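You operate a simulated robot arm through the tools that you are given. There is no shell and no other tool. Be economical: measure what you need, move in short steps, check, and stop when the job is done.

You are at the controls of a simulated two-armed robot. One attempt, no reset.

JOB
Take the taped carton marked "DOCK 1" from the top of the check bench and put it on the beige plywood board there. Pick up the grease cartridge marked "EP 2" from the top of the check bench with one hand, pass it to the other hand and put it on the bottom shelf. Open the top drawer of the steel bench, put the yellow felt pad on the wrapping bench top away in the inside of the top drawer of the steel bench, then shut the drawer. Take the felt pad from the lower shelf of the wrapping bench and put it on the bottom shelf of the blue shelf stand. Take the yellow chalk and put it on the film shelf. Put one of the small cartons from the top of the packing table on the flat cart. Do these in any order. Set down upright: taped carton, small carton.

Only the result counts: the job must be done as asked and must still hold three seconds after the hand-in. Knocking over, shifting, dropping, spilling or breaking anything else fails it.

ROBOT AND FRAMES
Two 6-joint arms with two-finger parallel grippers on one trunk, on a base that drives. Base frame: it is fixed to the floor where the robot stands at the start and does not move with it; the origin is under the middle of the robot, x ahead of it, y to its left, z up; the surface under the hand at the start is at about z = 88.2. Lengths are in cm, angles in degrees, forces in N, time in s.
The left shoulder is at the start at [8, 21.6, 161], the right one opposite. With the tool pointing down near the work surface each hand reaches from about 10 to 70 cm from the robot's upright axis, wherever it stands, measured 20 degrees to its own side. Places, roughly: bottom shelf [280, 50, 20]; bottom shelf of the blue shelf stand [350, -860, 10]; felt pad (5x5x5 cm) [50, -700, 20]; film shelf [280, 50, 50]; flat cart [290, -180, 20]; grease cartridge [100, 25, 100]; inside of the top drawer of the steel bench [730, -70, 70]; plywood board (15x20x2 cm) [70, -30, 90]; small carton [50, -225, 100]; taped carton [75, 0, 100]; top drawer of the steel bench [720, -70, 80]; yellow chalk (3x9x3 cm) [50, -260, 90]; yellow felt pad (7x5x4 cm) [100, -530, 80]. Payload 3.43 kg a hand.
Tool frame (each hand has its own): the origin (TCP) lies between the finger pads and is the grasp point; the fingertips stand 3 cm ahead of it; z points along the fingers, y is the line along which they close. Largest opening 9.4 cm; finger width 2.8, thickness 1; the body of the gripper, 5 by 9.6 cm, starts 5.5 cm behind the TCP.
Orientation is that of the tool frame in the base frame, as [roll, pitch, yaw] about the fixed x, y, z axes, in that order (R = Rz(yaw) Ry(pitch) Rx(roll)). With the fingers straight down and closing along the base's y, the tool's x points along the base's -x, its y along +y and its z along -z.

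CONTROLS
- The arms move only by the tool apply_moves. It takes "left_rows", "right_rows" or both (then of equal length, played together; a hand with none holds still); each is a list of rows, each an object of numbers (a shift or turn left out is 0, a gripper value left out holds the last): "wx", "wy", "wz": the turn, a rotation vector about the tool's x, y, z in degrees; "tx", "ty", "tz": the shift along the tool's x, y, z in cm; "claw": the closure in counts, from 0 (fully open) to 255 (shut). In form: [{"wx": .., "wy": .., "wz": .., "tx": .., "ty": .., "tz": .., "claw": ..}, ...]. A call has 1 to 8 rows; each row shifts and turns the commanded pose from where the row before left it, along the tool's axes as they then stand. A row lasts 0.2 s, in which the tool goes at most 5 cm and 8.6 degrees; a call with a longer step from one row to the next is refused whole, and so is a gripper value outside its range. Where a pose cannot be reached the arm comes as near as it can. A force on the tool above 40 N (or 10 N above the force at the start of the call, whichever is more), or a blocked arm, ends the call early, and 0.2 s more pass. The fingers move at their own pace (about 7.2 cm/s each) and stop on an object; they squeeze with about 30 N. The grip force told is the motor's: it shows also when the fingers shut on nothing. Time passes only in rows, and 0.2 s behind the last, so rows that do not move let the fingers close. The reply holds the time, the measured pose of the TCP, the force on the tool along the base axes, the opening and the grip force, in the units named above and with some noise, with the torque about the TCP (base axes, N m) and any sound that the robot's microphone picked up, and new pictures: "views" is both (left out), scene, wrist or none (wrist: the cameras of the hands that moved).
- Cameras (640 x 400 px; columns grow to the right, rows downward): "scene" is now at [9.96, -1.8, 176.21]; the picture's right is [-0.27, -0.96, 0.00], its down [-0.78, 0.22, -0.58] and it looks along [0.56, -0.16, -0.81] (base axes); focal length 273 px, centre (320, 200). "left" rides on the left gripper at [7.6, -1.4, -10.2] in its tool frame; the picture's right is [0.18, 0.98, 0.00], its down [-0.75, 0.14, -0.64] and it looks along [-0.63, 0.12, 0.77] (tool axes); focal length 243 px, centre (320, 200). "right" rides on the right gripper at [7.6, 1.4, -10.2] in its tool frame; the picture's right is [-0.18, 0.98, 0.00], its down [-0.75, -0.14, -0.64] and it looks along [-0.63, -0.12, 0.77] (tool axes); focal length 243 px, centre (320, 200). There is no depth. A picture from a camera that has moved, and an enlarged one, comes with that camera's place and axes in the base frame and with its lens.
- lift_body(by): slides the trunk up (or, below 0, down) by that many cm; the arms and the scene camera ride with it, the base frame stays. It gives what a move gives, with no picture.
- drive_base(legs): drives the robot by 1 to 6 legs, each [ahead, left, turn to the left] in cm, cm and degrees, along the robot's own axes; the way and the turn of a leg run together, so that a leg with both is an arc; at most 150 cm and 180 degrees a leg. The arms and the cameras ride along, it lands a little off, and it stops where it bumps. It gives what a move gives, and a new picture of the scene camera.
- head_to(pan, tilt): turns the head with the scene camera to pan (to the left, within 86 degrees either way) and tilt (down, from -29 to 69), counted from straight ahead of the robot. It gives what a move gives, and a new picture of the scene camera.
- inspect(camera, box): a new picture of the part [left, top, right, bottom] of that camera's present view, enlarged. It takes no simulated time.
- job_done(): hands the job in; it is judged then, once.

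Go step by step. Nothing tells you exact positions but the pictures and the camera data: compare them with the known pose of the tool, close in by small moves and look again before you grip or let go. The budget is 217 turns and 260 pictures, counting those below and the enlarged ones. Unless the task says otherwise, let go and move clear before handing in.

The tools are called after "Emit:" by a JSON object that holds its "method" and its "body". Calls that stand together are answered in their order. apply_moves: Moves the arms, as the interface text tells. Its arguments: {"type":"object","properties":{"left_rows":{"type":"array","items":{"type":"object","properties":{"wx":{"type":"number"},"wy":{"type":"number"},"wz":{"type":"number"},"tx":{"type":"number"},"ty":{"type":"number"},"tz":{"type":"number"},"claw":{"type":"number"}}}},"right_rows":{"type":"array","items":{"type":"object","properties":{"wx":{"type":"number"},"wy":{"type":"number"},"wz":{"type":"number"},"tx":{"type":"number"},"ty":{"type":"number"},"tz":{"type":"number"},"claw":{"type":"number"}}}},"views":{"type":"string","enum":["both","scene","wrist","none"]}},"required":[]} The other tools are called the same way: lift_body (by) slides the trunk up or down; drive_base (legs) drives the base; head_to (pan, tilt) turns the head that bears the scene camera; inspect (camera, box) takes an enlarged picture of a part of a camera's view; job_done () hands the job in.

At the start:

```text
clock: 0.0
left_position: [55.66, 20.81, 99.96]
left_orientation: [180.0, 0.1, 180.0]
left_force: [-0.1, 0.2, -0.9]
left_wrist_torque: [0.0, 0.0, -0.01]
left_width: 9.4
left_grasp_force: 0.0
right_position: [58.33, -25.33, 109.81]
right_orientation: [180.0, 0.0, -179.9]
right_force: [-1.0, -1.1, 0.1]
right_wrist_torque: [0.01, 0.03, 0.0]
right_width: 9.39
right_grasp_force: 0.1
trunk travel left (down, up): [-84.0, 0.0]
robot x, y, heading: [0.23, 0.03, -0.1]
head pan, tilt: [-15.5, 54.4]
```

scene: 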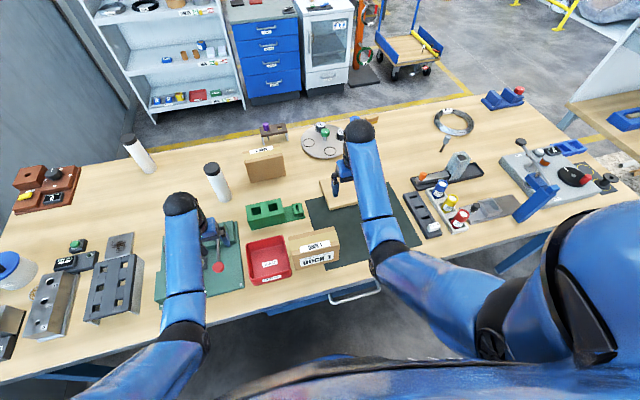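
right: 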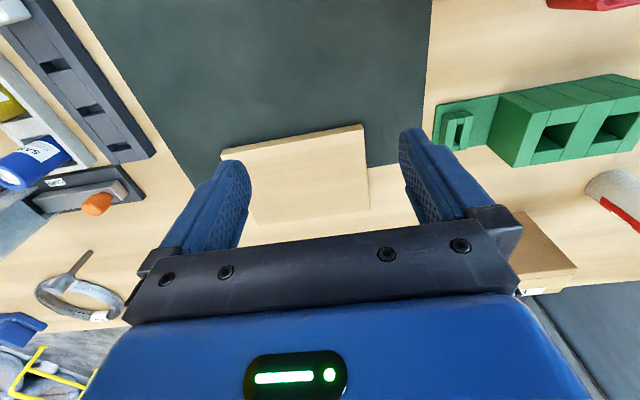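
left: 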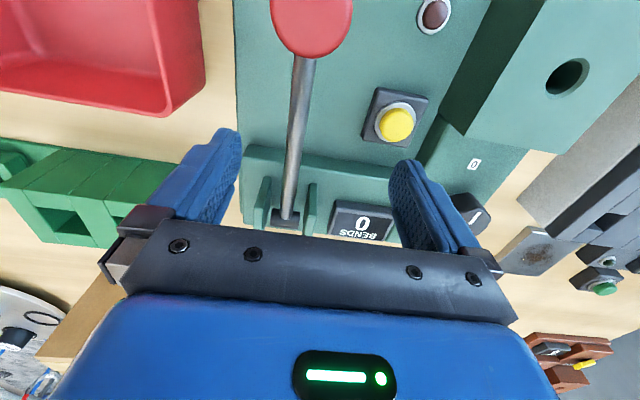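

I see the check bench ahead with cartons, cartridges and the plywood board under the right hand. I'll enlarge the parts to identify the marked items.

Emit:
{"method": "inspect", "body": {"camera": "scene", "box": [110, 110, 430, 310]}}

Emit:
{"method": "inspect", "body": {"camera": "scene", "box": [60, 0, 260, 125]}}

```text
2.00 times, centred on (270, 210) of scene
camera zoom: at [9.96, -1.8, 176.21], right [-0.27, -0.96, 0.0], down [-0.78, 0.22, -0.58], along [0.56, -0.16, -0.81], focal length 546 px, centre (420, 180)
```

zoom: 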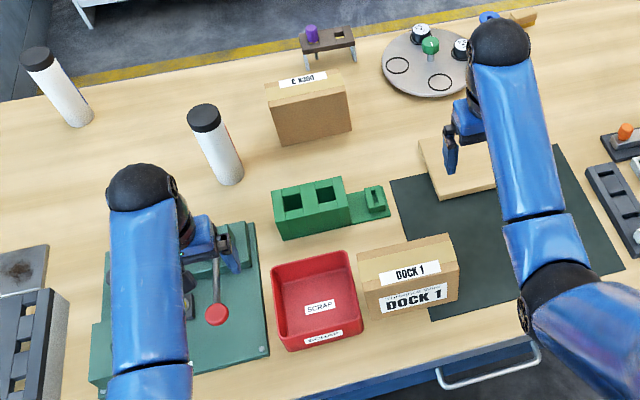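

```text
3.20 times, centred on (160, 62) of scene
camera zoom: at [9.96, -1.8, 176.21], right [-0.27, -0.96, 0.0], down [-0.78, 0.22, -0.58], along [0.56, -0.16, -0.81], focal length 873 px, centre (832, 640)
```

zoom: 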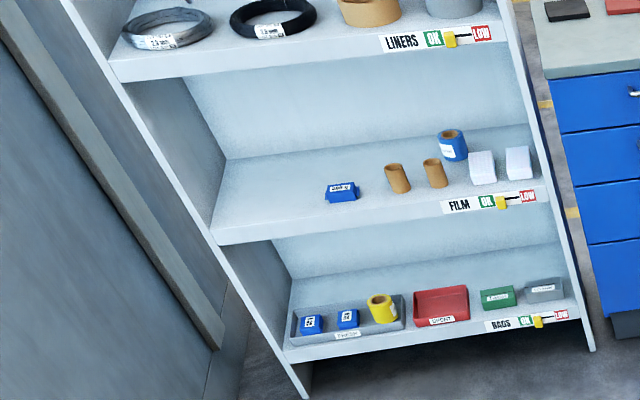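

The carton "DOCK 1" stands at about x 45–53, y −4 to −19. I'll zoom in on it and on the cartridges.

Emit:
{"method": "inspect", "body": {"camera": "scene", "box": [240, 200, 400, 300]}}

Emit:
{"method": "inspect", "body": {"camera": "scene", "box": [110, 110, 270, 210]}}

```text
4.00 times, centred on (320, 250) of scene
camera zoom: at [9.96, -1.8, 176.21], right [-0.27, -0.96, 0.0], down [-0.78, 0.22, -0.58], along [0.56, -0.16, -0.81], focal length 1091 px, centre (320, 0)
```

zoom: 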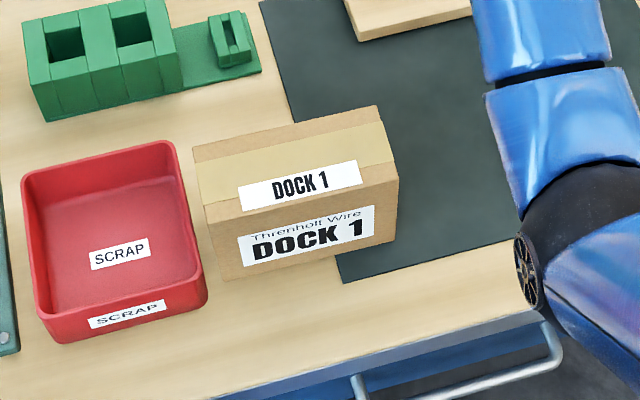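

```text
4.00 times, centred on (190, 160) of scene
camera zoom: at [9.96, -1.8, 176.21], right [-0.27, -0.96, 0.0], down [-0.78, 0.22, -0.58], along [0.56, -0.16, -0.81], focal length 1091 px, centre (840, 360)
```

zoom: 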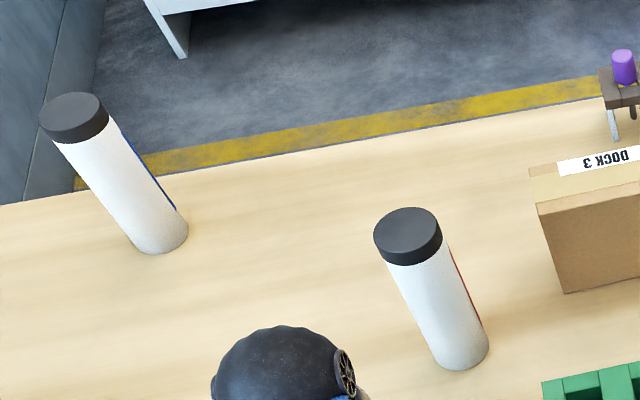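

The carton spans about x 45–52, y −18.5 to −3.4, with its top at z 99. The board spans x 64–79, y −40 to −21. I'll turn the right hand 90° so it closes along x, then bring it above the carton.

Emit:
{"method": "apply_moves", "body": {"right_rows": [{"wz": 8.2}, {"wz": 8.2}, {"wz": 8.2}, {"wz": 8.2}, {"wz": 8.2}, {"wz": 8.2}, {"wz": 8.2}, {"wz": 8.2}], "views": "none"}}

Emit:
{"method": "apply_moves", "body": {"right_rows": [{"wz": 8.2}, {"wz": 8.2}, {"wz": 8.2}, {"tx": 3.6, "ty": -2.45}, {"tx": 3.6, "ty": -2.45}, {"tx": 3.6, "ty": -2.45}, {"tx": 3.5, "ty": -2.45}, {}]}}

```text
clock: 1.8
left_position: [55.55, 20.91, 99.86]
left_orientation: [180.0, -0.1, -180.0]
left_force: [0.8, -0.3, 0.5]
left_wrist_torque: [-0.01, 0.01, 0.02]
left_width: 9.4
left_grasp_force: 0.1
right_position: [58.28, -25.33, 109.77]
right_orientation: [-180.0, 0.0, 114.2]
right_force: [0.4, 1.0, 0.0]
right_wrist_torque: [0.07, -0.01, 0.03]
right_width: 9.39
right_grasp_force: 0.1
trunk travel left (down, up): [-84.0, 0.0]
robot x, y, heading: [0.11, 0.13, 0.2]
head pan, tilt: [-15.5, 54.4]
```

```text
clock: 3.6
left_position: [55.52, 20.93, 99.92]
left_orientation: [179.9, 0.0, 180.0]
left_force: [-0.5, 0.2, -0.5]
left_wrist_torque: [0.0, 0.06, -0.02]
left_width: 9.42
left_grasp_force: 0.0
right_position: [50.0, -11.11, 106.48]
right_orientation: [179.9, -0.1, 89.8]
right_force: [-0.3, 0.6, -0.3]
right_wrist_torque: [0.03, 0.02, -0.02]
right_width: 9.41
right_grasp_force: 0.0
right hand out of reach, approached as far as the arm can: row 4, 5, 6, 7
trunk travel left (down, up): [-84.0, 0.0]
robot x, y, heading: [0.39, 0.12, 0.2]
head pan, tilt: [-15.5, 54.4]
camera scene: at [9.96, -1.78, 176.21], right [-0.27, -0.96, 0.0], down [-0.78, 0.22, -0.58], along [0.56, -0.16, -0.81], focal length 273 px, centre (320, 200)
camera right: at [51.45, -3.37, 116.8], right [0.98, -0.19, 0.0], down [-0.15, -0.75, 0.64], along [-0.12, -0.63, -0.77], focal length 243 px, centre (320, 200)
```

scene: 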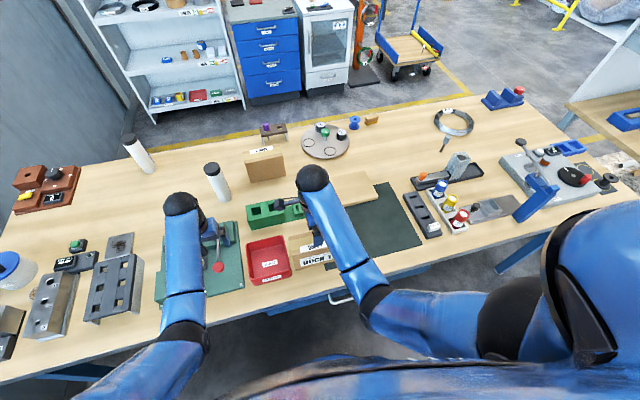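
right: 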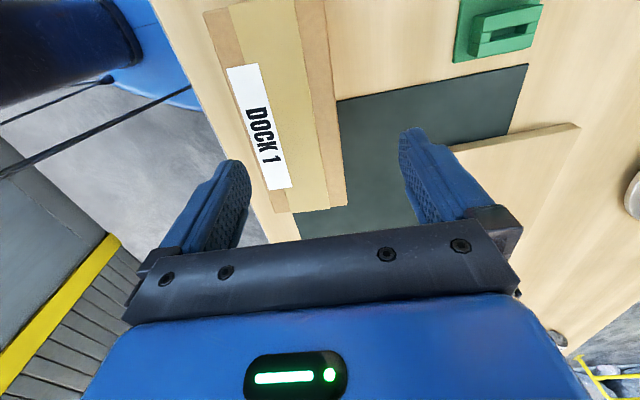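

The arm reached the spot, but slightly low because of its reach limit. I'll ease to x ≈ 48, come down a little and check.

Emit:
{"method": "apply_moves", "body": {"right_rows": [{"tz": 3.0}, {"tz": 3.0}, {}], "views": "wrist"}}

```text
clock: 4.1
left_position: [55.29, 20.79, 100.11]
left_orientation: [180.0, 0.1, -180.0]
left_force: [-0.4, -0.4, 0.3]
left_wrist_torque: [0.03, -0.02, 0.04]
left_width: 9.44
left_grasp_force: 0.0
right_position: [49.81, -11.04, 103.29]
right_orientation: [180.0, 0.1, 89.8]
right_force: [-2.6, 0.6, 4.0]
right_wrist_torque: [-0.07, 0.28, -0.07]
right_width: 9.37
right_grasp_force: 0.0
trunk travel left (down, up): [-84.0, 0.0]
robot x, y, heading: [-0.15, -0.16, 0.4]
head pan, tilt: [-15.5, 54.4]
stopped in row 2 (right hand): the force on the tool passed its limit at 72 N (the readings are from after the stop); the commanded pose is now the measured one
camera right: at [51.4, -3.37, 113.53], right [0.98, -0.19, 0.0], down [-0.14, -0.75, 0.64], along [-0.12, -0.63, -0.77], focal length 243 px, centre (320, 200)
```

right: 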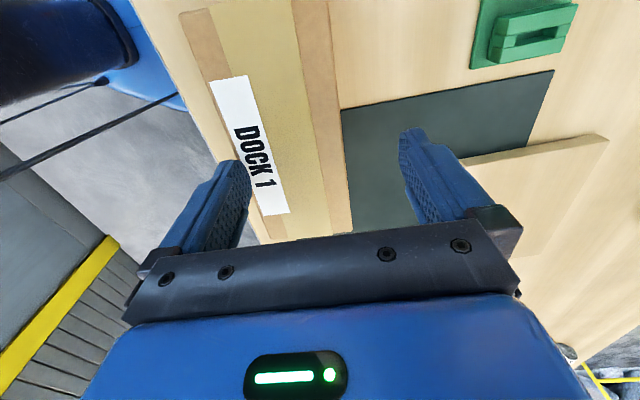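

The front finger touched the carton's top edge, so the carton is centred nearer x ≈ 47.5. I'll lift a bit and shift back toward me.

Emit:
{"method": "apply_moves", "body": {"right_rows": [{"tz": -1.5}, {"ty": -2.3}, {}], "views": "wrist"}}

```text
clock: 4.9
left_position: [55.39, 20.91, 100.01]
left_orientation: [180.0, 0.0, -180.0]
left_force: [0.8, 0.3, -0.3]
left_wrist_torque: [0.03, 0.0, 0.0]
left_width: 9.4
left_grasp_force: 0.1
right_position: [47.85, -11.11, 104.82]
right_orientation: [-180.0, 0.0, 89.7]
right_force: [0.3, -0.7, 0.6]
right_wrist_torque: [-0.01, -0.03, 0.01]
right_width: 9.4
right_grasp_force: 0.1
trunk travel left (down, up): [-84.0, 0.0]
robot x, y, heading: [-0.09, -0.11, -0.1]
head pan, tilt: [-15.5, 54.4]
camera right: at [49.41, -3.36, 115.02], right [0.98, -0.19, 0.0], down [-0.14, -0.75, 0.64], along [-0.12, -0.63, -0.77], focal length 243 px, centre (320, 200)
```

right: 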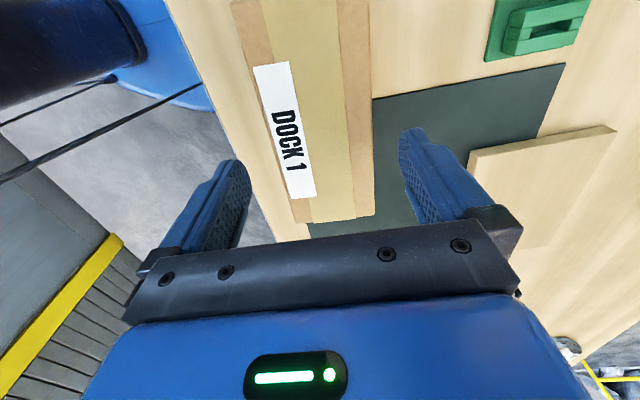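

Now the carton lies centred between the fingers (x ≈ 44.5–51.1). I'll go down.

Emit:
{"method": "apply_moves", "body": {"right_rows": [{"tz": 2.5}, {"tz": 2.5}, {"tz": 2.5}, {"tz": 1.5}, {}], "views": "wrist"}}

```text
clock: 6.1
left_position: [55.53, 20.87, 99.97]
left_orientation: [-180.0, 0.0, -180.0]
left_force: [-0.6, 0.2, -1.0]
left_wrist_torque: [0.01, 0.0, 0.0]
left_width: 9.39
left_grasp_force: 0.0
right_position: [47.78, -11.21, 95.84]
right_orientation: [-180.0, 0.0, 89.8]
right_force: [-0.1, -0.7, -0.1]
right_wrist_torque: [-0.02, 0.01, -0.03]
right_width: 9.4
right_grasp_force: 0.1
trunk travel left (down, up): [-84.0, 0.0]
robot x, y, heading: [-0.04, -0.14, -0.0]
head pan, tilt: [-15.5, 54.4]
camera right: at [49.35, -3.48, 106.04], right [0.98, -0.19, 0.0], down [-0.14, -0.75, 0.64], along [-0.12, -0.63, -0.77], focal length 243 px, centre (320, 200)
```

right: 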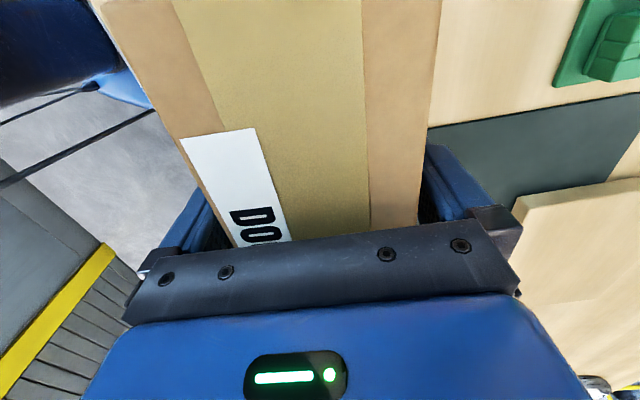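

Fingers straddle the carton. I'll close and then lift straight up.

Emit:
{"method": "apply_moves", "body": {"right_rows": [{"claw": 255}, {}, {}, {}, {"tz": -2}, {"tz": -3}, {"tz": -2}, {}]}}

```text
clock: 7.9
left_position: [55.59, 20.86, 99.98]
left_orientation: [180.0, -0.2, -180.0]
left_force: [-0.4, 0.3, 0.4]
left_wrist_torque: [0.0, 0.0, -0.01]
left_width: 9.4
left_grasp_force: 0.1
right_position: [47.86, -11.08, 102.77]
right_orientation: [-179.8, 0.2, 89.8]
right_force: [0.7, -0.9, -5.4]
right_wrist_torque: [0.0, 0.0, -0.02]
right_width: 7.24
right_grasp_force: 29.3
trunk travel left (down, up): [-84.0, 0.0]
robot x, y, heading: [-0.36, -0.19, -0.1]
head pan, tilt: [-15.5, 54.4]
camera scene: at [10.08, -1.84, 176.2], right [-0.27, -0.96, 0.0], down [-0.78, 0.22, -0.58], along [0.56, -0.16, -0.81], focal length 273 px, centre (320, 200)
camera right: at [49.44, -3.39, 112.94], right [0.98, -0.19, 0.0], down [-0.14, -0.75, 0.64], along [-0.12, -0.63, -0.77], focal length 243 px, centre (320, 200)
```

scene: 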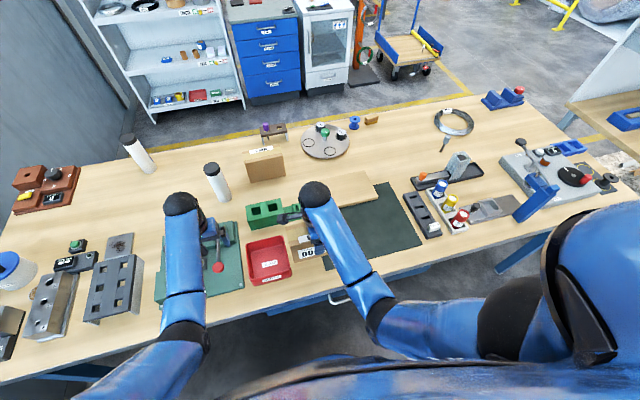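
right: 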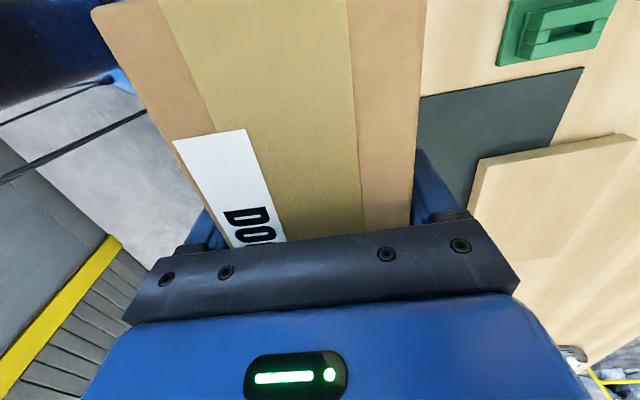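

The carton is held. I'll carry it to the right, then ahead over the board.

Emit:
{"method": "apply_moves", "body": {"right_rows": [{"tx": -4.85}, {"tx": -4.85}, {"tx": -4.85}, {"tx": -4.85}, {"ty": 4.7}, {"ty": 4.7}, {"ty": 4.7}, {}], "views": "none"}}

Emit:
{"method": "apply_moves", "body": {"right_rows": [{"ty": 4.7}, {"ty": 4.7}, {}]}}

```text
clock: 9.7
left_position: [55.61, 20.83, 100.0]
left_orientation: [180.0, 0.0, -179.9]
left_force: [0.1, -0.1, 0.4]
left_wrist_torque: [0.01, 0.01, 0.0]
left_width: 9.4
left_grasp_force: 0.2
right_position: [61.68, -30.64, 102.83]
right_orientation: [-179.9, 0.0, 89.8]
right_force: [-0.3, -0.3, -5.7]
right_wrist_torque: [-0.02, 0.0, 0.01]
right_width: 7.2
right_grasp_force: 29.8
trunk travel left (down, up): [-84.0, 0.0]
robot x, y, heading: [0.19, 0.08, -0.0]
head pan, tilt: [-15.5, 54.4]
```

```text
clock: 10.5
left_position: [55.52, 20.82, 99.94]
left_orientation: [-180.0, 0.0, -180.0]
left_force: [-0.2, 0.2, -0.1]
left_wrist_torque: [0.01, -0.03, -0.05]
left_width: 9.39
left_grasp_force: 0.0
right_position: [69.88, -30.48, 103.38]
right_orientation: [-179.9, 0.0, 89.9]
right_force: [-0.8, 0.6, -4.7]
right_wrist_torque: [-0.03, -0.04, 0.02]
right_width: 7.24
right_grasp_force: 30.0
right hand out of reach, approached as far as the arm can: row 2
trunk travel left (down, up): [-84.0, 0.0]
robot x, y, heading: [-0.08, -0.13, 0.1]
head pan, tilt: [-15.5, 54.4]
camera scene: at [9.89, -1.88, 176.22], right [-0.27, -0.96, 0.0], down [-0.78, 0.22, -0.58], along [0.56, -0.16, -0.81], focal length 273 px, centre (320, 200)
camera right: at [71.4, -22.8, 113.48], right [0.98, -0.19, 0.0], down [-0.14, -0.75, 0.64], along [-0.12, -0.63, -0.77], focal length 243 px, centre (320, 200)
```

scene: 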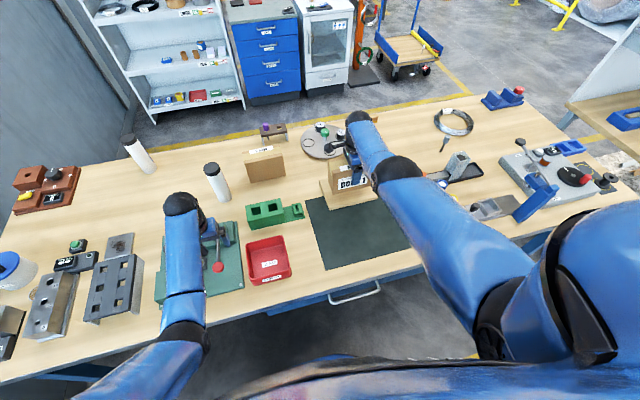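
right: 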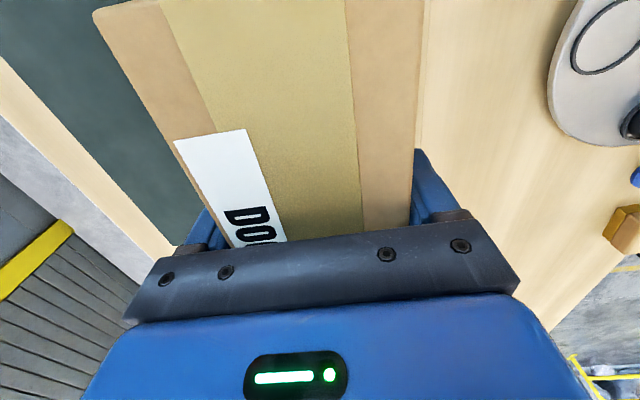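

The right hand is at its reach limit, with the carton over the board. I'll raise the left hand clear of the lever, then lower the trunk so the carton comes down without pulling back.

Emit:
{"method": "apply_moves", "body": {"left_rows": [{"tz": -4}, {"tz": -4}, {"tz": -4}, {}], "views": "none"}}

Emit:
{"method": "lift_body", "body": {"by": -4.0}}

Emit:
{"method": "inspect", "body": {"camera": "scene", "box": [280, 100, 440, 200]}}

```text
clock: 11.5
left_position: [57.09, 20.86, 109.15]
left_orientation: [-180.0, 0.0, -179.9]
left_force: [0.2, -0.4, -0.2]
left_wrist_torque: [0.04, -0.02, 0.01]
left_width: 9.42
left_grasp_force: 0.0
left hand out of reach, approached as far as the arm can: row 3
right_position: [70.17, -30.51, 103.16]
right_orientation: [-179.8, 0.1, 89.8]
right_force: [-0.1, 0.0, -5.1]
right_wrist_torque: [-0.04, -0.01, 0.01]
right_width: 7.24
right_grasp_force: 29.7
trunk travel left (down, up): [-84.0, 0.0]
robot x, y, heading: [-0.22, 0.04, 0.4]
head pan, tilt: [-15.5, 54.4]
```

```text
clock: 12.3
left_position: [57.22, 20.75, 105.15]
left_orientation: [180.0, 0.0, 180.0]
left_force: [0.1, 0.3, 0.0]
left_wrist_torque: [-0.01, -0.02, -0.04]
left_width: 9.4
left_grasp_force: 0.1
right_position: [70.08, -30.42, 99.19]
right_orientation: [-179.8, 0.0, 89.9]
right_force: [0.1, -0.3, -5.8]
right_wrist_torque: [-0.04, 0.01, 0.0]
right_width: 7.24
right_grasp_force: 29.8
trunk travel left (down, up): [-80.0, 4.0]
robot x, y, heading: [-0.06, 0.31, -0.2]
head pan, tilt: [-15.5, 54.4]
```

```text
4.00 times, centred on (360, 150) of scene
camera zoom: at [10.13, -1.86, 172.2], right [-0.27, -0.96, 0.0], down [-0.78, 0.22, -0.58], along [0.56, -0.16, -0.81], focal length 1091 px, centre (160, 400)
```

zoom: 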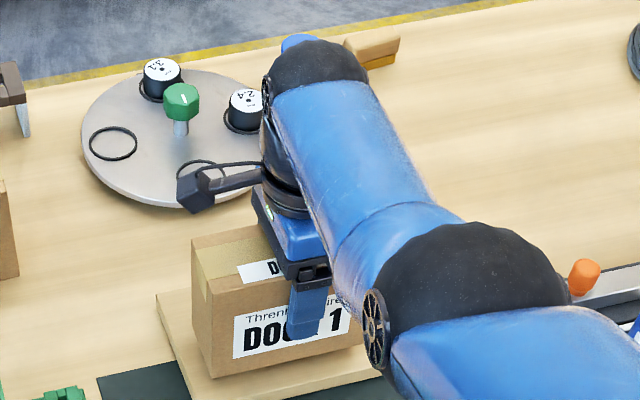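

The carton is right over the board, about 1.3 cm above it. I'll lower the trunk a bit more.

Emit:
{"method": "lift_body", "body": {"by": -1.2}}

Emit:
{"method": "inspect", "body": {"camera": "scene", "box": [280, 100, 440, 200]}}

```text
clock: 12.9
left_position: [57.0, 20.76, 104.01]
left_orientation: [180.0, 0.0, -179.9]
left_force: [0.4, 0.2, -0.2]
left_wrist_torque: [0.03, 0.02, 0.0]
left_width: 9.4
left_grasp_force: 0.1
right_position: [69.94, -30.38, 97.98]
right_orientation: [-179.9, 0.0, 89.8]
right_force: [0.5, 0.9, -4.6]
right_wrist_torque: [0.03, 0.01, -0.03]
right_width: 7.23
right_grasp_force: 30.4
trunk travel left (down, up): [-78.8, 5.2]
robot x, y, heading: [-0.0, 0.02, 0.0]
head pan, tilt: [-15.5, 54.4]
```

```text
4.00 times, centred on (360, 150) of scene
camera zoom: at [10.1, -1.85, 171.0], right [-0.27, -0.96, 0.0], down [-0.78, 0.22, -0.58], along [0.56, -0.16, -0.81], focal length 1091 px, centre (160, 400)
```

zoom: 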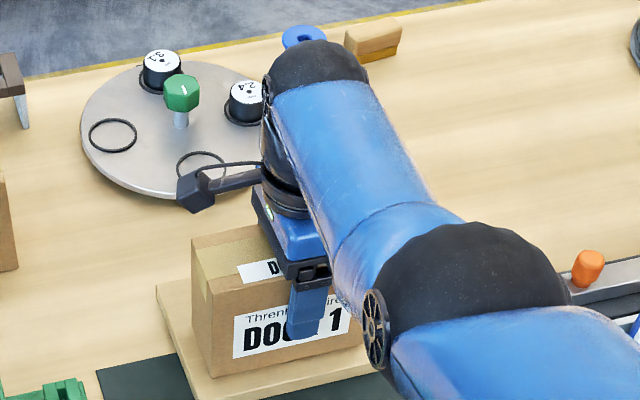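

Still carrying the full weight; a little lower.

Emit:
{"method": "lift_body", "body": {"by": -0.3}}

```text
clock: 13.4
left_position: [56.92, 20.92, 103.79]
left_orientation: [180.0, 0.0, -179.9]
left_force: [0.5, -0.4, 0.8]
left_wrist_torque: [-0.03, -0.01, -0.03]
left_width: 9.39
left_grasp_force: 0.1
right_position: [70.04, -30.59, 97.97]
right_orientation: [179.9, 0.1, 89.8]
right_force: [0.2, -1.3, 9.8]
right_wrist_torque: [1.01, 0.28, -0.05]
right_width: 7.23
right_grasp_force: 30.0
trunk travel left (down, up): [-78.5, 5.5]
robot x, y, heading: [0.03, -0.39, -0.2]
head pan, tilt: [-15.5, 54.4]
```

It is resting on the board now. I'll let go and lift the hand clear.

Emit:
{"method": "apply_moves", "body": {"right_rows": [{"claw": 0}, {}, {}, {"tz": -3}, {"tz": -3}, {"tz": -3}, {"tz": -2}, {}]}}

```text
clock: 15.2
left_position: [57.13, 20.78, 103.73]
left_orientation: [-180.0, 0.1, 180.0]
left_force: [0.5, 0.4, -0.8]
left_wrist_torque: [-0.01, 0.04, 0.01]
left_width: 9.41
left_grasp_force: 0.2
right_position: [70.01, -30.37, 108.57]
right_orientation: [-179.9, -0.1, 89.7]
right_force: [-0.2, 0.9, 0.2]
right_wrist_torque: [0.0, 0.0, 0.0]
right_width: 9.42
right_grasp_force: 0.0
trunk travel left (down, up): [-78.5, 5.5]
robot x, y, heading: [-0.04, 0.39, -0.0]
head pan, tilt: [-15.5, 54.4]
camera scene: at [9.98, -1.82, 170.71], right [-0.27, -0.96, 0.0], down [-0.78, 0.22, -0.58], along [0.56, -0.16, -0.81], focal length 273 px, centre (320, 200)
camera right: at [71.52, -22.82, 118.95], right [0.98, -0.19, 0.0], down [-0.14, -0.75, 0.64], along [-0.12, -0.63, -0.77], focal length 243 px, centre (320, 200)
```

scene: 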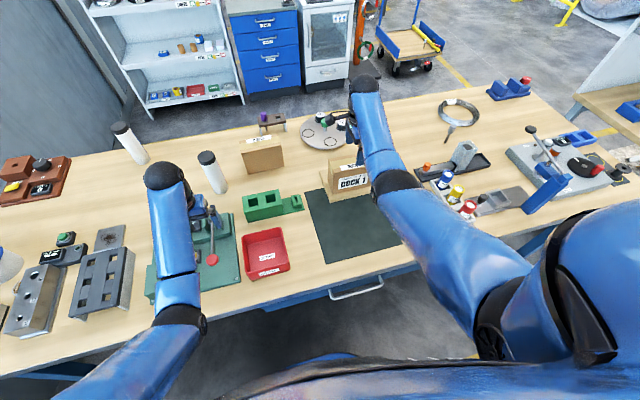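
right: 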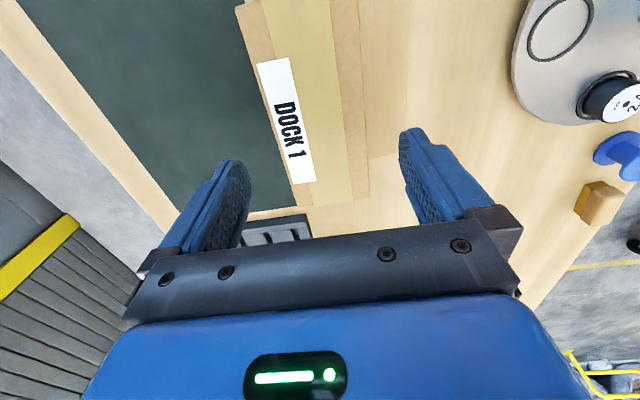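

The DOCK 1 carton now stands on the board. The cartridge labels face away, so I'll identify them later from the shelf side. I'll look around for driving room and the packing table.

Emit:
{"method": "head_to", "body": {"pan": -80, "tilt": 30}}

Emit:
{"method": "head_to", "body": {"pan": 80, "tilt": 30}}

```text
clock: 16.6
left_position: [57.15, 20.81, 103.73]
left_orientation: [-179.9, 0.1, 180.0]
left_force: [0.5, 0.2, -0.4]
left_wrist_torque: [-0.01, -0.02, 0.0]
left_width: 9.4
left_grasp_force: 0.0
right_position: [70.21, -30.43, 108.72]
right_orientation: [-179.9, 0.0, 89.8]
right_force: [-0.1, -0.7, 0.7]
right_wrist_torque: [0.02, 0.01, 0.0]
right_width: 9.39
right_grasp_force: 0.1
trunk travel left (down, up): [-78.5, 5.5]
robot x, y, heading: [-0.28, -0.38, 0.1]
head pan, tilt: [-80.0, 30.0]
camera scene: at [4.55, -8.78, 174.23], right [-0.98, -0.17, 0.0], down [-0.09, 0.49, -0.87], along [0.15, -0.85, -0.5], focal length 273 px, centre (320, 200)
```

scene: 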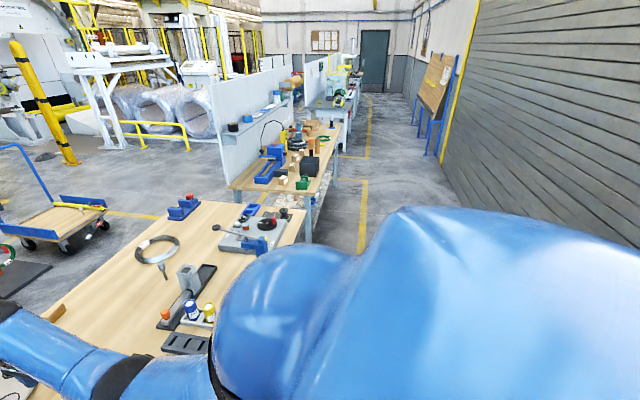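

```text
clock: 19.1
left_position: [57.09, 20.8, 103.71]
left_orientation: [-180.0, 0.1, -180.0]
left_force: [-0.9, -0.2, 1.1]
left_wrist_torque: [-0.01, -0.04, -0.02]
left_width: 9.4
left_grasp_force: 0.1
right_position: [70.01, -30.49, 108.68]
right_orientation: [-180.0, 0.0, 89.8]
right_force: [-0.4, 0.2, 0.1]
right_wrist_torque: [-0.03, -0.01, 0.03]
right_width: 9.35
right_grasp_force: 0.0
trunk travel left (down, up): [-78.5, 5.5]
robot x, y, heading: [-0.22, -0.4, 0.1]
head pan, tilt: [80.0, 30.0]
camera scene: at [4.56, 9.03, 174.24], right [0.98, -0.17, 0.0], down [-0.09, -0.49, -0.87], along [0.15, 0.85, -0.5], focal length 273 px, centre (320, 200)
```

scene: 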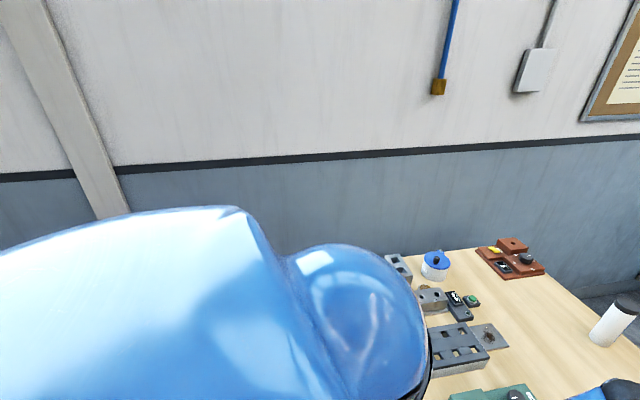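

There is an aisle behind me (wall near x ≈ −120). I'll back off 40 cm and strafe right to the packing table.

Emit:
{"method": "drive_base", "body": {"legs": [[-40, 0, 0], [0, -120, 0], [0, -110, 0]]}}

Emit:
{"method": "head_to", "body": {"pan": 0, "tilt": 40}}

```text
clock: 32.6
left_position: [18.88, -209.37, 103.84]
left_orientation: [-180.0, 0.2, -178.7]
left_force: [0.1, 0.5, -0.3]
left_wrist_torque: [0.0, -0.01, -0.02]
left_width: 9.39
left_grasp_force: 0.2
right_position: [33.01, -260.26, 108.61]
right_orientation: [-179.9, 0.1, 91.2]
right_force: [0.0, 0.9, 0.5]
right_wrist_torque: [0.0, -0.01, -0.01]
right_width: 9.4
right_grasp_force: 0.1
trunk travel left (down, up): [-78.5, 5.5]
robot x, y, heading: [-37.9, -231.71, 1.4]
head pan, tilt: [80.0, 30.0]
camera scene: at [-33.32, -222.28, 174.23], right [0.99, -0.15, 0.0], down [-0.08, -0.5, -0.87], along [0.13, 0.86, -0.5], focal length 273 px, centre (320, 200)
```

scene: 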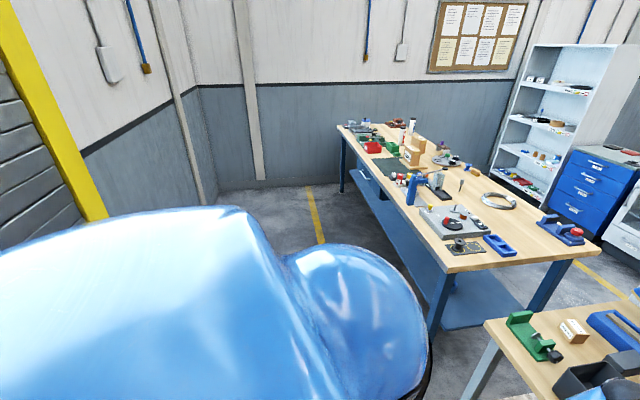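

```text
clock: 34.1
left_position: [18.82, -209.4, 103.7]
left_orientation: [-179.9, 0.2, -178.6]
left_force: [0.8, 0.2, -1.2]
left_wrist_torque: [0.02, 0.0, 0.01]
left_width: 9.41
left_grasp_force: 0.1
right_position: [32.97, -260.43, 108.67]
right_orientation: [-180.0, 0.0, 91.1]
right_force: [0.8, -0.2, 0.0]
right_wrist_torque: [0.02, -0.01, -0.02]
right_width: 9.42
right_grasp_force: 0.0
trunk travel left (down, up): [-78.5, 5.5]
robot x, y, heading: [-37.66, -231.86, 1.3]
head pan, tilt: [0.0, 40.0]
camera scene: at [-26.18, -231.18, 172.7], right [0.02, -1.0, 0.0], down [-0.64, -0.02, -0.77], along [0.77, 0.02, -0.64], focal length 273 px, centre (320, 200)
```

scene: 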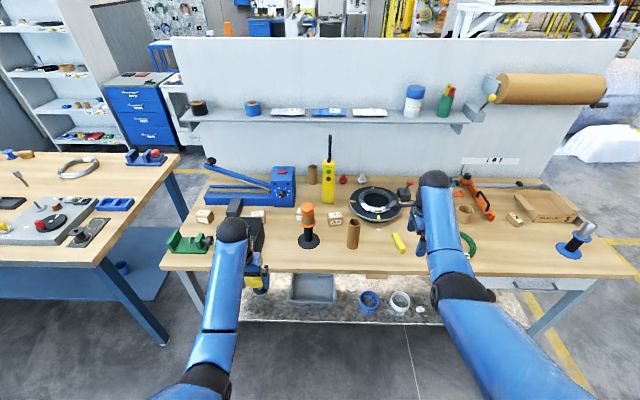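

The packing table is ahead. The yellow chalk is at centre-right, with small cartons around it. I'll zoom in on both halves.

Emit:
{"method": "inspect", "body": {"camera": "scene", "box": [160, 170, 380, 280]}}

Emit:
{"method": "inspect", "body": {"camera": "scene", "box": [320, 160, 480, 260]}}

Emit:
{"method": "head_to", "body": {"pan": 65, "tilt": 20}}

```text
2.91 times, centred on (270, 225) of scene
camera zoom: at [-26.18, -231.18, 172.7], right [0.02, -1.0, 0.0], down [-0.64, -0.02, -0.77], along [0.77, 0.02, -0.64], focal length 794 px, centre (466, 127)
```

zoom: 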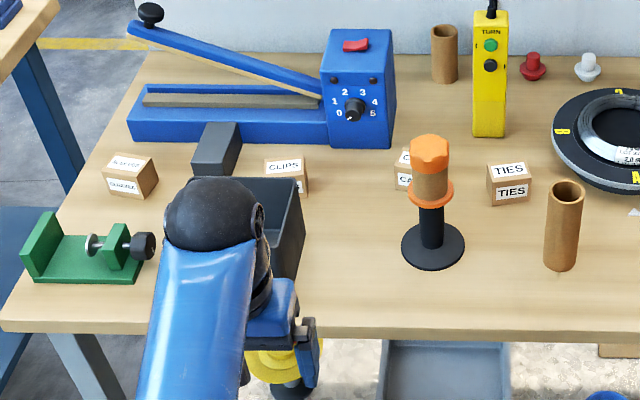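

```text
4.00 times, centred on (400, 210) of scene
camera zoom: at [-26.18, -231.18, 172.7], right [0.02, -1.0, 0.0], down [-0.64, -0.02, -0.77], along [0.77, 0.02, -0.64], focal length 1091 px, centre (0, 160)
```

zoom: 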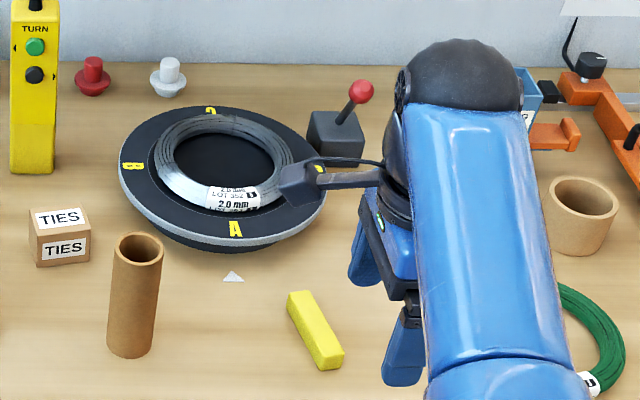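

```text
clock: 35.5
left_position: [18.84, -209.42, 103.83]
left_orientation: [-179.9, 0.1, -178.7]
left_force: [-0.1, 0.6, -0.3]
left_wrist_torque: [0.02, -0.02, -0.02]
left_width: 9.41
left_grasp_force: 0.0
right_position: [32.96, -260.44, 108.77]
right_orientation: [-180.0, 0.1, 91.1]
right_force: [0.7, -0.3, 0.4]
right_wrist_torque: [-0.01, 0.0, -0.03]
right_width: 9.42
right_grasp_force: 0.0
trunk travel left (down, up): [-78.5, 5.5]
robot x, y, heading: [-37.64, -231.83, 1.1]
head pan, tilt: [65.0, 20.0]
camera scene: at [-30.94, -222.83, 175.84], right [0.92, -0.4, 0.0], down [-0.14, -0.31, -0.94], along [0.38, 0.86, -0.34], focal length 273 px, centre (320, 200)
```

scene: 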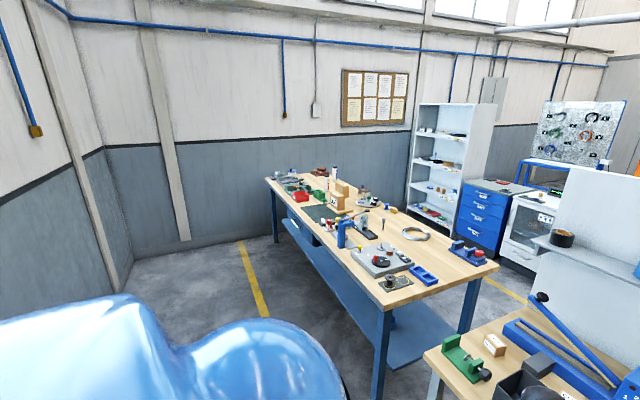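

Emit:
{"method": "inspect", "body": {"camera": "scene", "box": [300, 150, 380, 200]}}

Emit:
{"method": "inspect", "body": {"camera": "scene", "box": [395, 95, 555, 245]}}

```text
8.00 times, centred on (340, 175) of scene
camera zoom: at [-30.94, -222.83, 175.84], right [0.92, -0.4, 0.0], down [-0.14, -0.31, -0.94], along [0.38, 0.86, -0.34], focal length 2183 px, centre (160, 400)
```

zoom: 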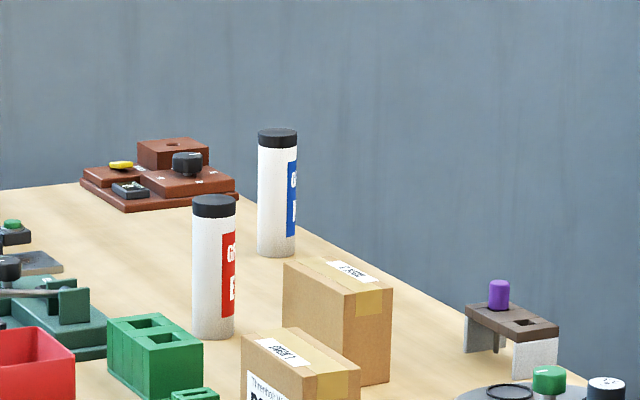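

```text
2.67 times, centred on (475, 170) of scene
camera zoom: at [-30.94, -222.83, 175.84], right [0.92, -0.4, 0.0], down [-0.14, -0.31, -0.94], along [0.38, 0.86, -0.34], focal length 728 px, centre (-93, 280)
```

zoom: 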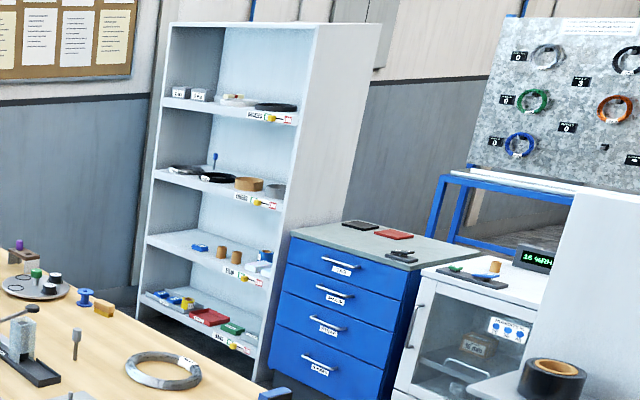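

The cartridges' labels aren't readable yet, so I'll check them later. The chalk is at about (47, −260.6), lying nearly along x. The leftmost small carton is at about (60, −178). I'll retract the hands, then drive up to the packing table.

Emit:
{"method": "apply_moves", "body": {"left_rows": [{"tx": 4.5}, {"tx": 4.5}, {"tx": 4.5}, {"tx": 4.5}, {"tx": 4.5}, {"tx": 4.5}, {}], "right_rows": [{"ty": -4.8}, {"ty": -4.8}, {"ty": -4.8}, {"ty": -4.8}, {"ty": -4.8}, {"ty": -4.8}, {}], "views": "none"}}

Emit:
{"method": "head_to", "body": {"pan": 0, "tilt": 45}}

```text
clock: 37.1
left_position: [-6.49, -209.76, 98.68]
left_orientation: [179.9, 0.1, -178.7]
left_force: [0.0, 0.1, 0.0]
left_wrist_torque: [0.02, 0.0, -0.04]
left_width: 9.41
left_grasp_force: 0.1
left hand out of reach, approached as far as the arm can: row 1, 2, 3, 4
right_position: [8.88, -261.78, 99.62]
right_orientation: [179.9, 0.1, 91.1]
right_force: [-0.3, 0.2, -0.6]
right_wrist_torque: [-0.01, 0.0, 0.01]
right_width: 9.41
right_grasp_force: 0.2
right hand out of reach, approached as far as the arm can: row 2, 3, 4, 5, 6
trunk travel left (down, up): [-78.5, 5.5]
robot x, y, heading: [-37.49, -231.34, 0.9]
head pan, tilt: [65.0, 20.0]
```

```text
clock: 38.4
left_position: [-6.5, -209.9, 98.84]
left_orientation: [-180.0, 0.1, -178.7]
left_force: [0.1, 0.1, 0.1]
left_wrist_torque: [0.01, -0.02, 0.03]
left_width: 9.4
left_grasp_force: 0.1
right_position: [8.69, -261.67, 99.7]
right_orientation: [179.8, 0.1, 91.1]
right_force: [-0.2, -0.5, 0.5]
right_wrist_torque: [-0.01, 0.01, -0.01]
right_width: 9.4
right_grasp_force: 0.1
trunk travel left (down, up): [-78.5, 5.5]
robot x, y, heading: [-37.76, -231.65, 1.0]
head pan, tilt: [0.0, 45.0]
camera scene: at [-26.55, -231.17, 171.98], right [0.02, -1.0, 0.0], down [-0.71, -0.02, -0.71], along [0.71, 0.02, -0.71], focal length 273 px, centre (320, 200)
```

scene: 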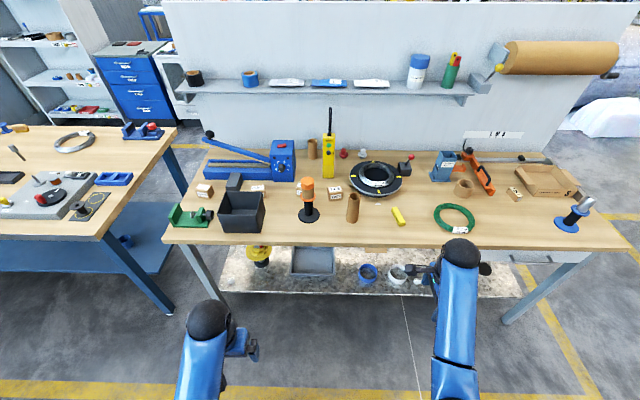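

I'll drive up to the table now.

Emit:
{"method": "drive_base", "body": {"legs": [[32, 9, -1]]}}

```text
clock: 40.6
left_position: [26.16, -201.17, 98.75]
left_orientation: [180.0, 0.3, -179.9]
left_force: [-0.2, 0.1, 0.8]
left_wrist_torque: [0.03, -0.01, 0.04]
left_width: 9.41
left_grasp_force: 0.1
right_position: [40.28, -253.5, 99.86]
right_orientation: [179.6, 0.1, 89.9]
right_force: [-0.1, -0.6, -0.5]
right_wrist_torque: [-0.02, -0.01, 0.01]
right_width: 9.4
right_grasp_force: 0.0
trunk travel left (down, up): [-78.5, 5.5]
robot x, y, heading: [-5.0, -222.46, 0.1]
head pan, tilt: [0.0, 45.0]
camera scene: at [5.48, -222.19, 172.01], right [0.0, -1.0, 0.0], down [-0.71, 0.0, -0.71], along [0.71, 0.0, -0.71], focal length 273 px, centre (320, 200)
```

scene: 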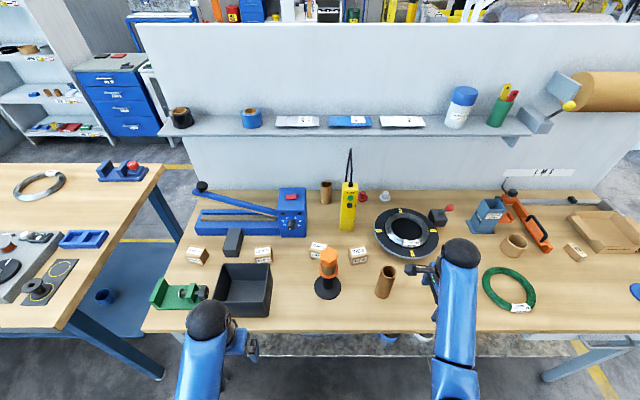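

I'll turn the right hand so its camera sits on the far side (tool x ahead). I can then tilt the fingers forward for shelf work.

Emit:
{"method": "apply_moves", "body": {"right_rows": [{"wz": 8.2}, {"wz": 8.2}, {"wz": 8.2}, {"wz": 8.2}, {"wz": 8.2}, {"wz": 8.2}, {"wz": 8.2}, {"wz": 8.2}], "views": "none"}}

Emit:
{"method": "apply_moves", "body": {"right_rows": [{"wz": 8.2}, {"wz": 8.2}, {"wz": 8.2}, {"wy": 8}, {"wy": 8}, {"wy": 8}, {"wy": 8}, {"wy": 8}], "views": "both"}}

```text
clock: 42.4
left_position: [26.44, -201.16, 98.67]
left_orientation: [-180.0, 0.2, -179.9]
left_force: [0.2, -0.2, 0.5]
left_wrist_torque: [-0.01, 0.02, -0.02]
left_width: 9.39
left_grasp_force: 0.0
right_position: [40.59, -253.5, 99.79]
right_orientation: [179.8, -0.1, 24.2]
right_force: [-0.2, 0.1, -0.3]
right_wrist_torque: [-0.01, -0.03, 0.0]
right_width: 9.42
right_grasp_force: 0.2
trunk travel left (down, up): [-78.5, 5.5]
robot x, y, heading: [-5.1, -222.1, 0.3]
head pan, tilt: [0.0, 45.0]
```

```text
clock: 44.2
left_position: [26.25, -201.12, 98.71]
left_orientation: [180.0, 0.1, -179.9]
left_force: [-0.6, 0.1, 0.4]
left_wrist_torque: [-0.02, -0.03, -0.02]
left_width: 9.39
left_grasp_force: 0.0
right_position: [40.47, -253.51, 99.85]
right_orientation: [179.9, -40.4, -0.2]
right_force: [-0.1, 0.1, 0.2]
right_wrist_torque: [0.02, 0.01, 0.01]
right_width: 9.42
right_grasp_force: 0.0
trunk travel left (down, up): [-78.5, 5.5]
robot x, y, heading: [-5.1, -222.12, 0.3]
head pan, tilt: [0.0, 45.0]
camera scene: at [5.68, -222.06, 171.99], right [0.0, -1.0, 0.0], down [-0.71, 0.0, -0.71], along [0.71, 0.0, -0.71], focal length 273 px, centre (320, 200)
camera right: at [39.71, -254.8, 112.54], right [-0.15, -0.98, -0.12], down [-0.99, 0.15, 0.0], along [0.02, 0.12, -0.99], focal length 243 px, centre (320, 200)
```

scene: 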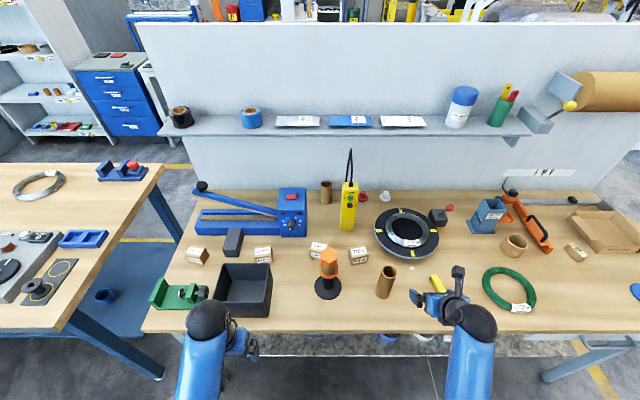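
right: 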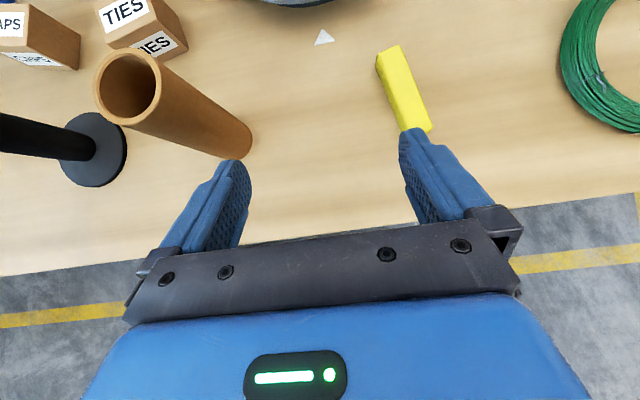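

Good view: the chalk's centre is at about (47, −260.6), turned −9°. I'll align and approach.

Emit:
{"method": "apply_moves", "body": {"right_rows": [{"wx": -2.9, "wz": 3.4, "ty": 3.1}, {"wx": -2.9, "wz": 3.4, "ty": 3.1}, {"tx": 2.3, "tz": 1.97}, {"tx": 2.3, "tz": 1.97}, {"tx": -1.95, "tz": 2.28}, {}], "views": "wrist"}}

```text
clock: 45.6
left_position: [26.3, -201.08, 98.66]
left_orientation: [-180.0, 0.1, -179.9]
left_force: [-0.4, -0.1, -0.6]
left_wrist_torque: [0.01, -0.04, 0.03]
left_width: 9.4
left_grasp_force: 0.0
right_position: [46.3, -260.6, 96.54]
right_orientation: [179.8, -40.2, -9.1]
right_force: [-0.3, 0.7, 0.2]
right_wrist_torque: [0.0, 0.0, 0.0]
right_width: 9.36
right_grasp_force: 0.0
trunk travel left (down, up): [-78.5, 5.5]
robot x, y, heading: [-5.33, -222.25, -0.1]
head pan, tilt: [0.0, 45.0]
camera right: at [45.31, -261.83, 109.3], right [-0.3, -0.95, -0.12], down [-0.95, 0.3, 0.0], along [0.03, 0.11, -0.99], focal length 243 px, centre (320, 200)
```

right: 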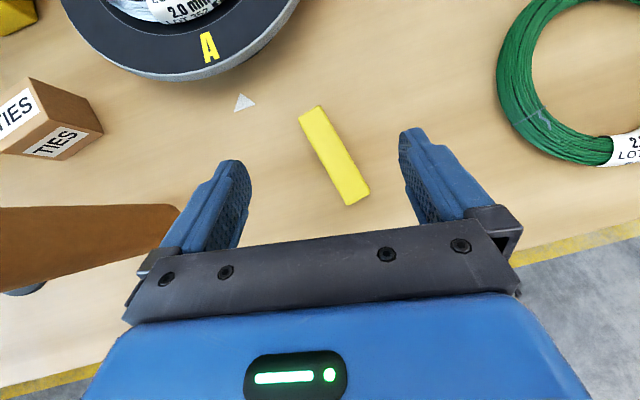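

I turned the wrong way: the chalk lies at about +9°. I'll rotate back and recheck while lowering slightly.

Emit:
{"method": "apply_moves", "body": {"right_rows": [{"wx": 3.87, "wz": -4.58}, {"wx": 3.87, "wz": -4.58}, {"wx": 3.87, "wz": -4.58}, {"ty": 0.7}, {"tx": -1.3, "tz": 1.5}, {}], "views": "wrist"}}

```text
clock: 47.0
left_position: [26.37, -201.1, 98.78]
left_orientation: [-180.0, 0.2, -180.0]
left_force: [0.5, 0.5, 0.7]
left_wrist_torque: [-0.03, 0.0, 0.0]
left_width: 9.41
left_grasp_force: 0.1
right_position: [46.27, -261.28, 94.58]
right_orientation: [179.8, -40.1, 8.9]
right_force: [-0.1, 0.2, -0.2]
right_wrist_torque: [0.01, -0.03, -0.01]
right_width: 9.41
right_grasp_force: 0.1
trunk travel left (down, up): [-78.5, 5.5]
robot x, y, heading: [-5.1, -222.34, 0.3]
head pan, tilt: [0.0, 45.0]
camera right: at [45.8, -262.77, 107.3], right [0.01, -0.99, -0.12], down [-1.0, -0.01, 0.01], along [-0.01, 0.12, -0.99], focal length 243 px, centre (320, 200)
```

right: 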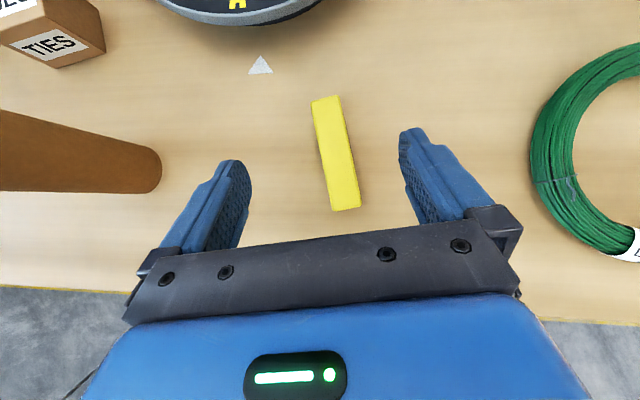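

Aligned now. Small lateral shift, then down to grip height and close.

Emit:
{"method": "apply_moves", "body": {"right_rows": [{"ty": 0.7}, {"tx": -0.5, "tz": 1.6}, {"tx": -0.9, "tz": 0.85}, {"claw": 255}, {}, {}, {}], "views": "wrist"}}

```text
clock: 48.6
left_position: [26.38, -201.12, 98.79]
left_orientation: [-180.0, 0.1, -180.0]
left_force: [0.1, 0.7, 0.9]
left_wrist_torque: [-0.01, 0.01, -0.02]
left_width: 9.37
left_grasp_force: 0.1
right_position: [46.86, -261.89, 91.85]
right_orientation: [179.8, -40.2, 9.0]
right_force: [-0.1, 0.6, 0.1]
right_wrist_torque: [0.0, -0.03, 0.03]
right_width: 0.03
right_grasp_force: 29.7
trunk travel left (down, up): [-78.5, 5.5]
robot x, y, heading: [-5.28, -222.67, -0.2]
head pan, tilt: [0.0, 45.0]
camera right: at [46.38, -263.4, 104.64], right [0.01, -0.99, -0.12], down [-1.0, -0.01, 0.0], along [-0.01, 0.12, -0.99], focal length 243 px, centre (320, 200)
```

right: 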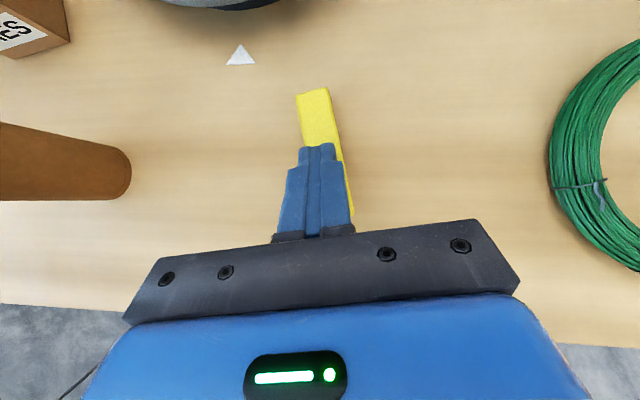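

The fingers shut above the chalk: this table is lower (about z 85). I'll open, go about 3.2 cm lower and close again.

Emit:
{"method": "apply_moves", "body": {"right_rows": [{"claw": 0}, {}, {}, {"tx": -0.9, "tz": 1.3}, {"tx": -0.9, "tz": 1.3}, {}], "views": "wrist"}}

```text
clock: 50.0
left_position: [26.01, -201.03, 98.94]
left_orientation: [-179.9, 0.3, -179.8]
left_force: [0.3, 0.5, 0.1]
left_wrist_torque: [0.03, 0.01, 0.0]
left_width: 9.43
left_grasp_force: 0.0
right_position: [46.88, -262.08, 89.24]
right_orientation: [179.5, -40.8, 9.0]
right_force: [-6.8, 2.3, 30.5]
right_wrist_torque: [1.53, 0.16, 0.31]
right_width: 9.41
right_grasp_force: 0.3
trunk travel left (down, up): [-78.5, 5.5]
robot x, y, heading: [-5.5, -222.1, 0.1]
head pan, tilt: [0.0, 45.0]
camera right: at [46.38, -263.41, 101.96], right [0.01, -0.99, -0.11], down [-1.0, -0.01, -0.01], along [0.0, 0.11, -0.99], focal length 243 px, centre (320, 200)
```

right: 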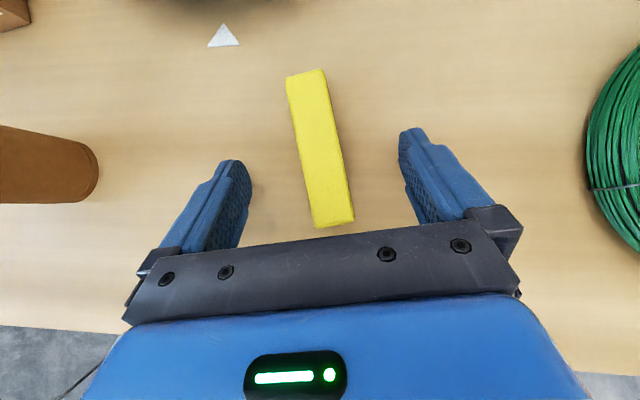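

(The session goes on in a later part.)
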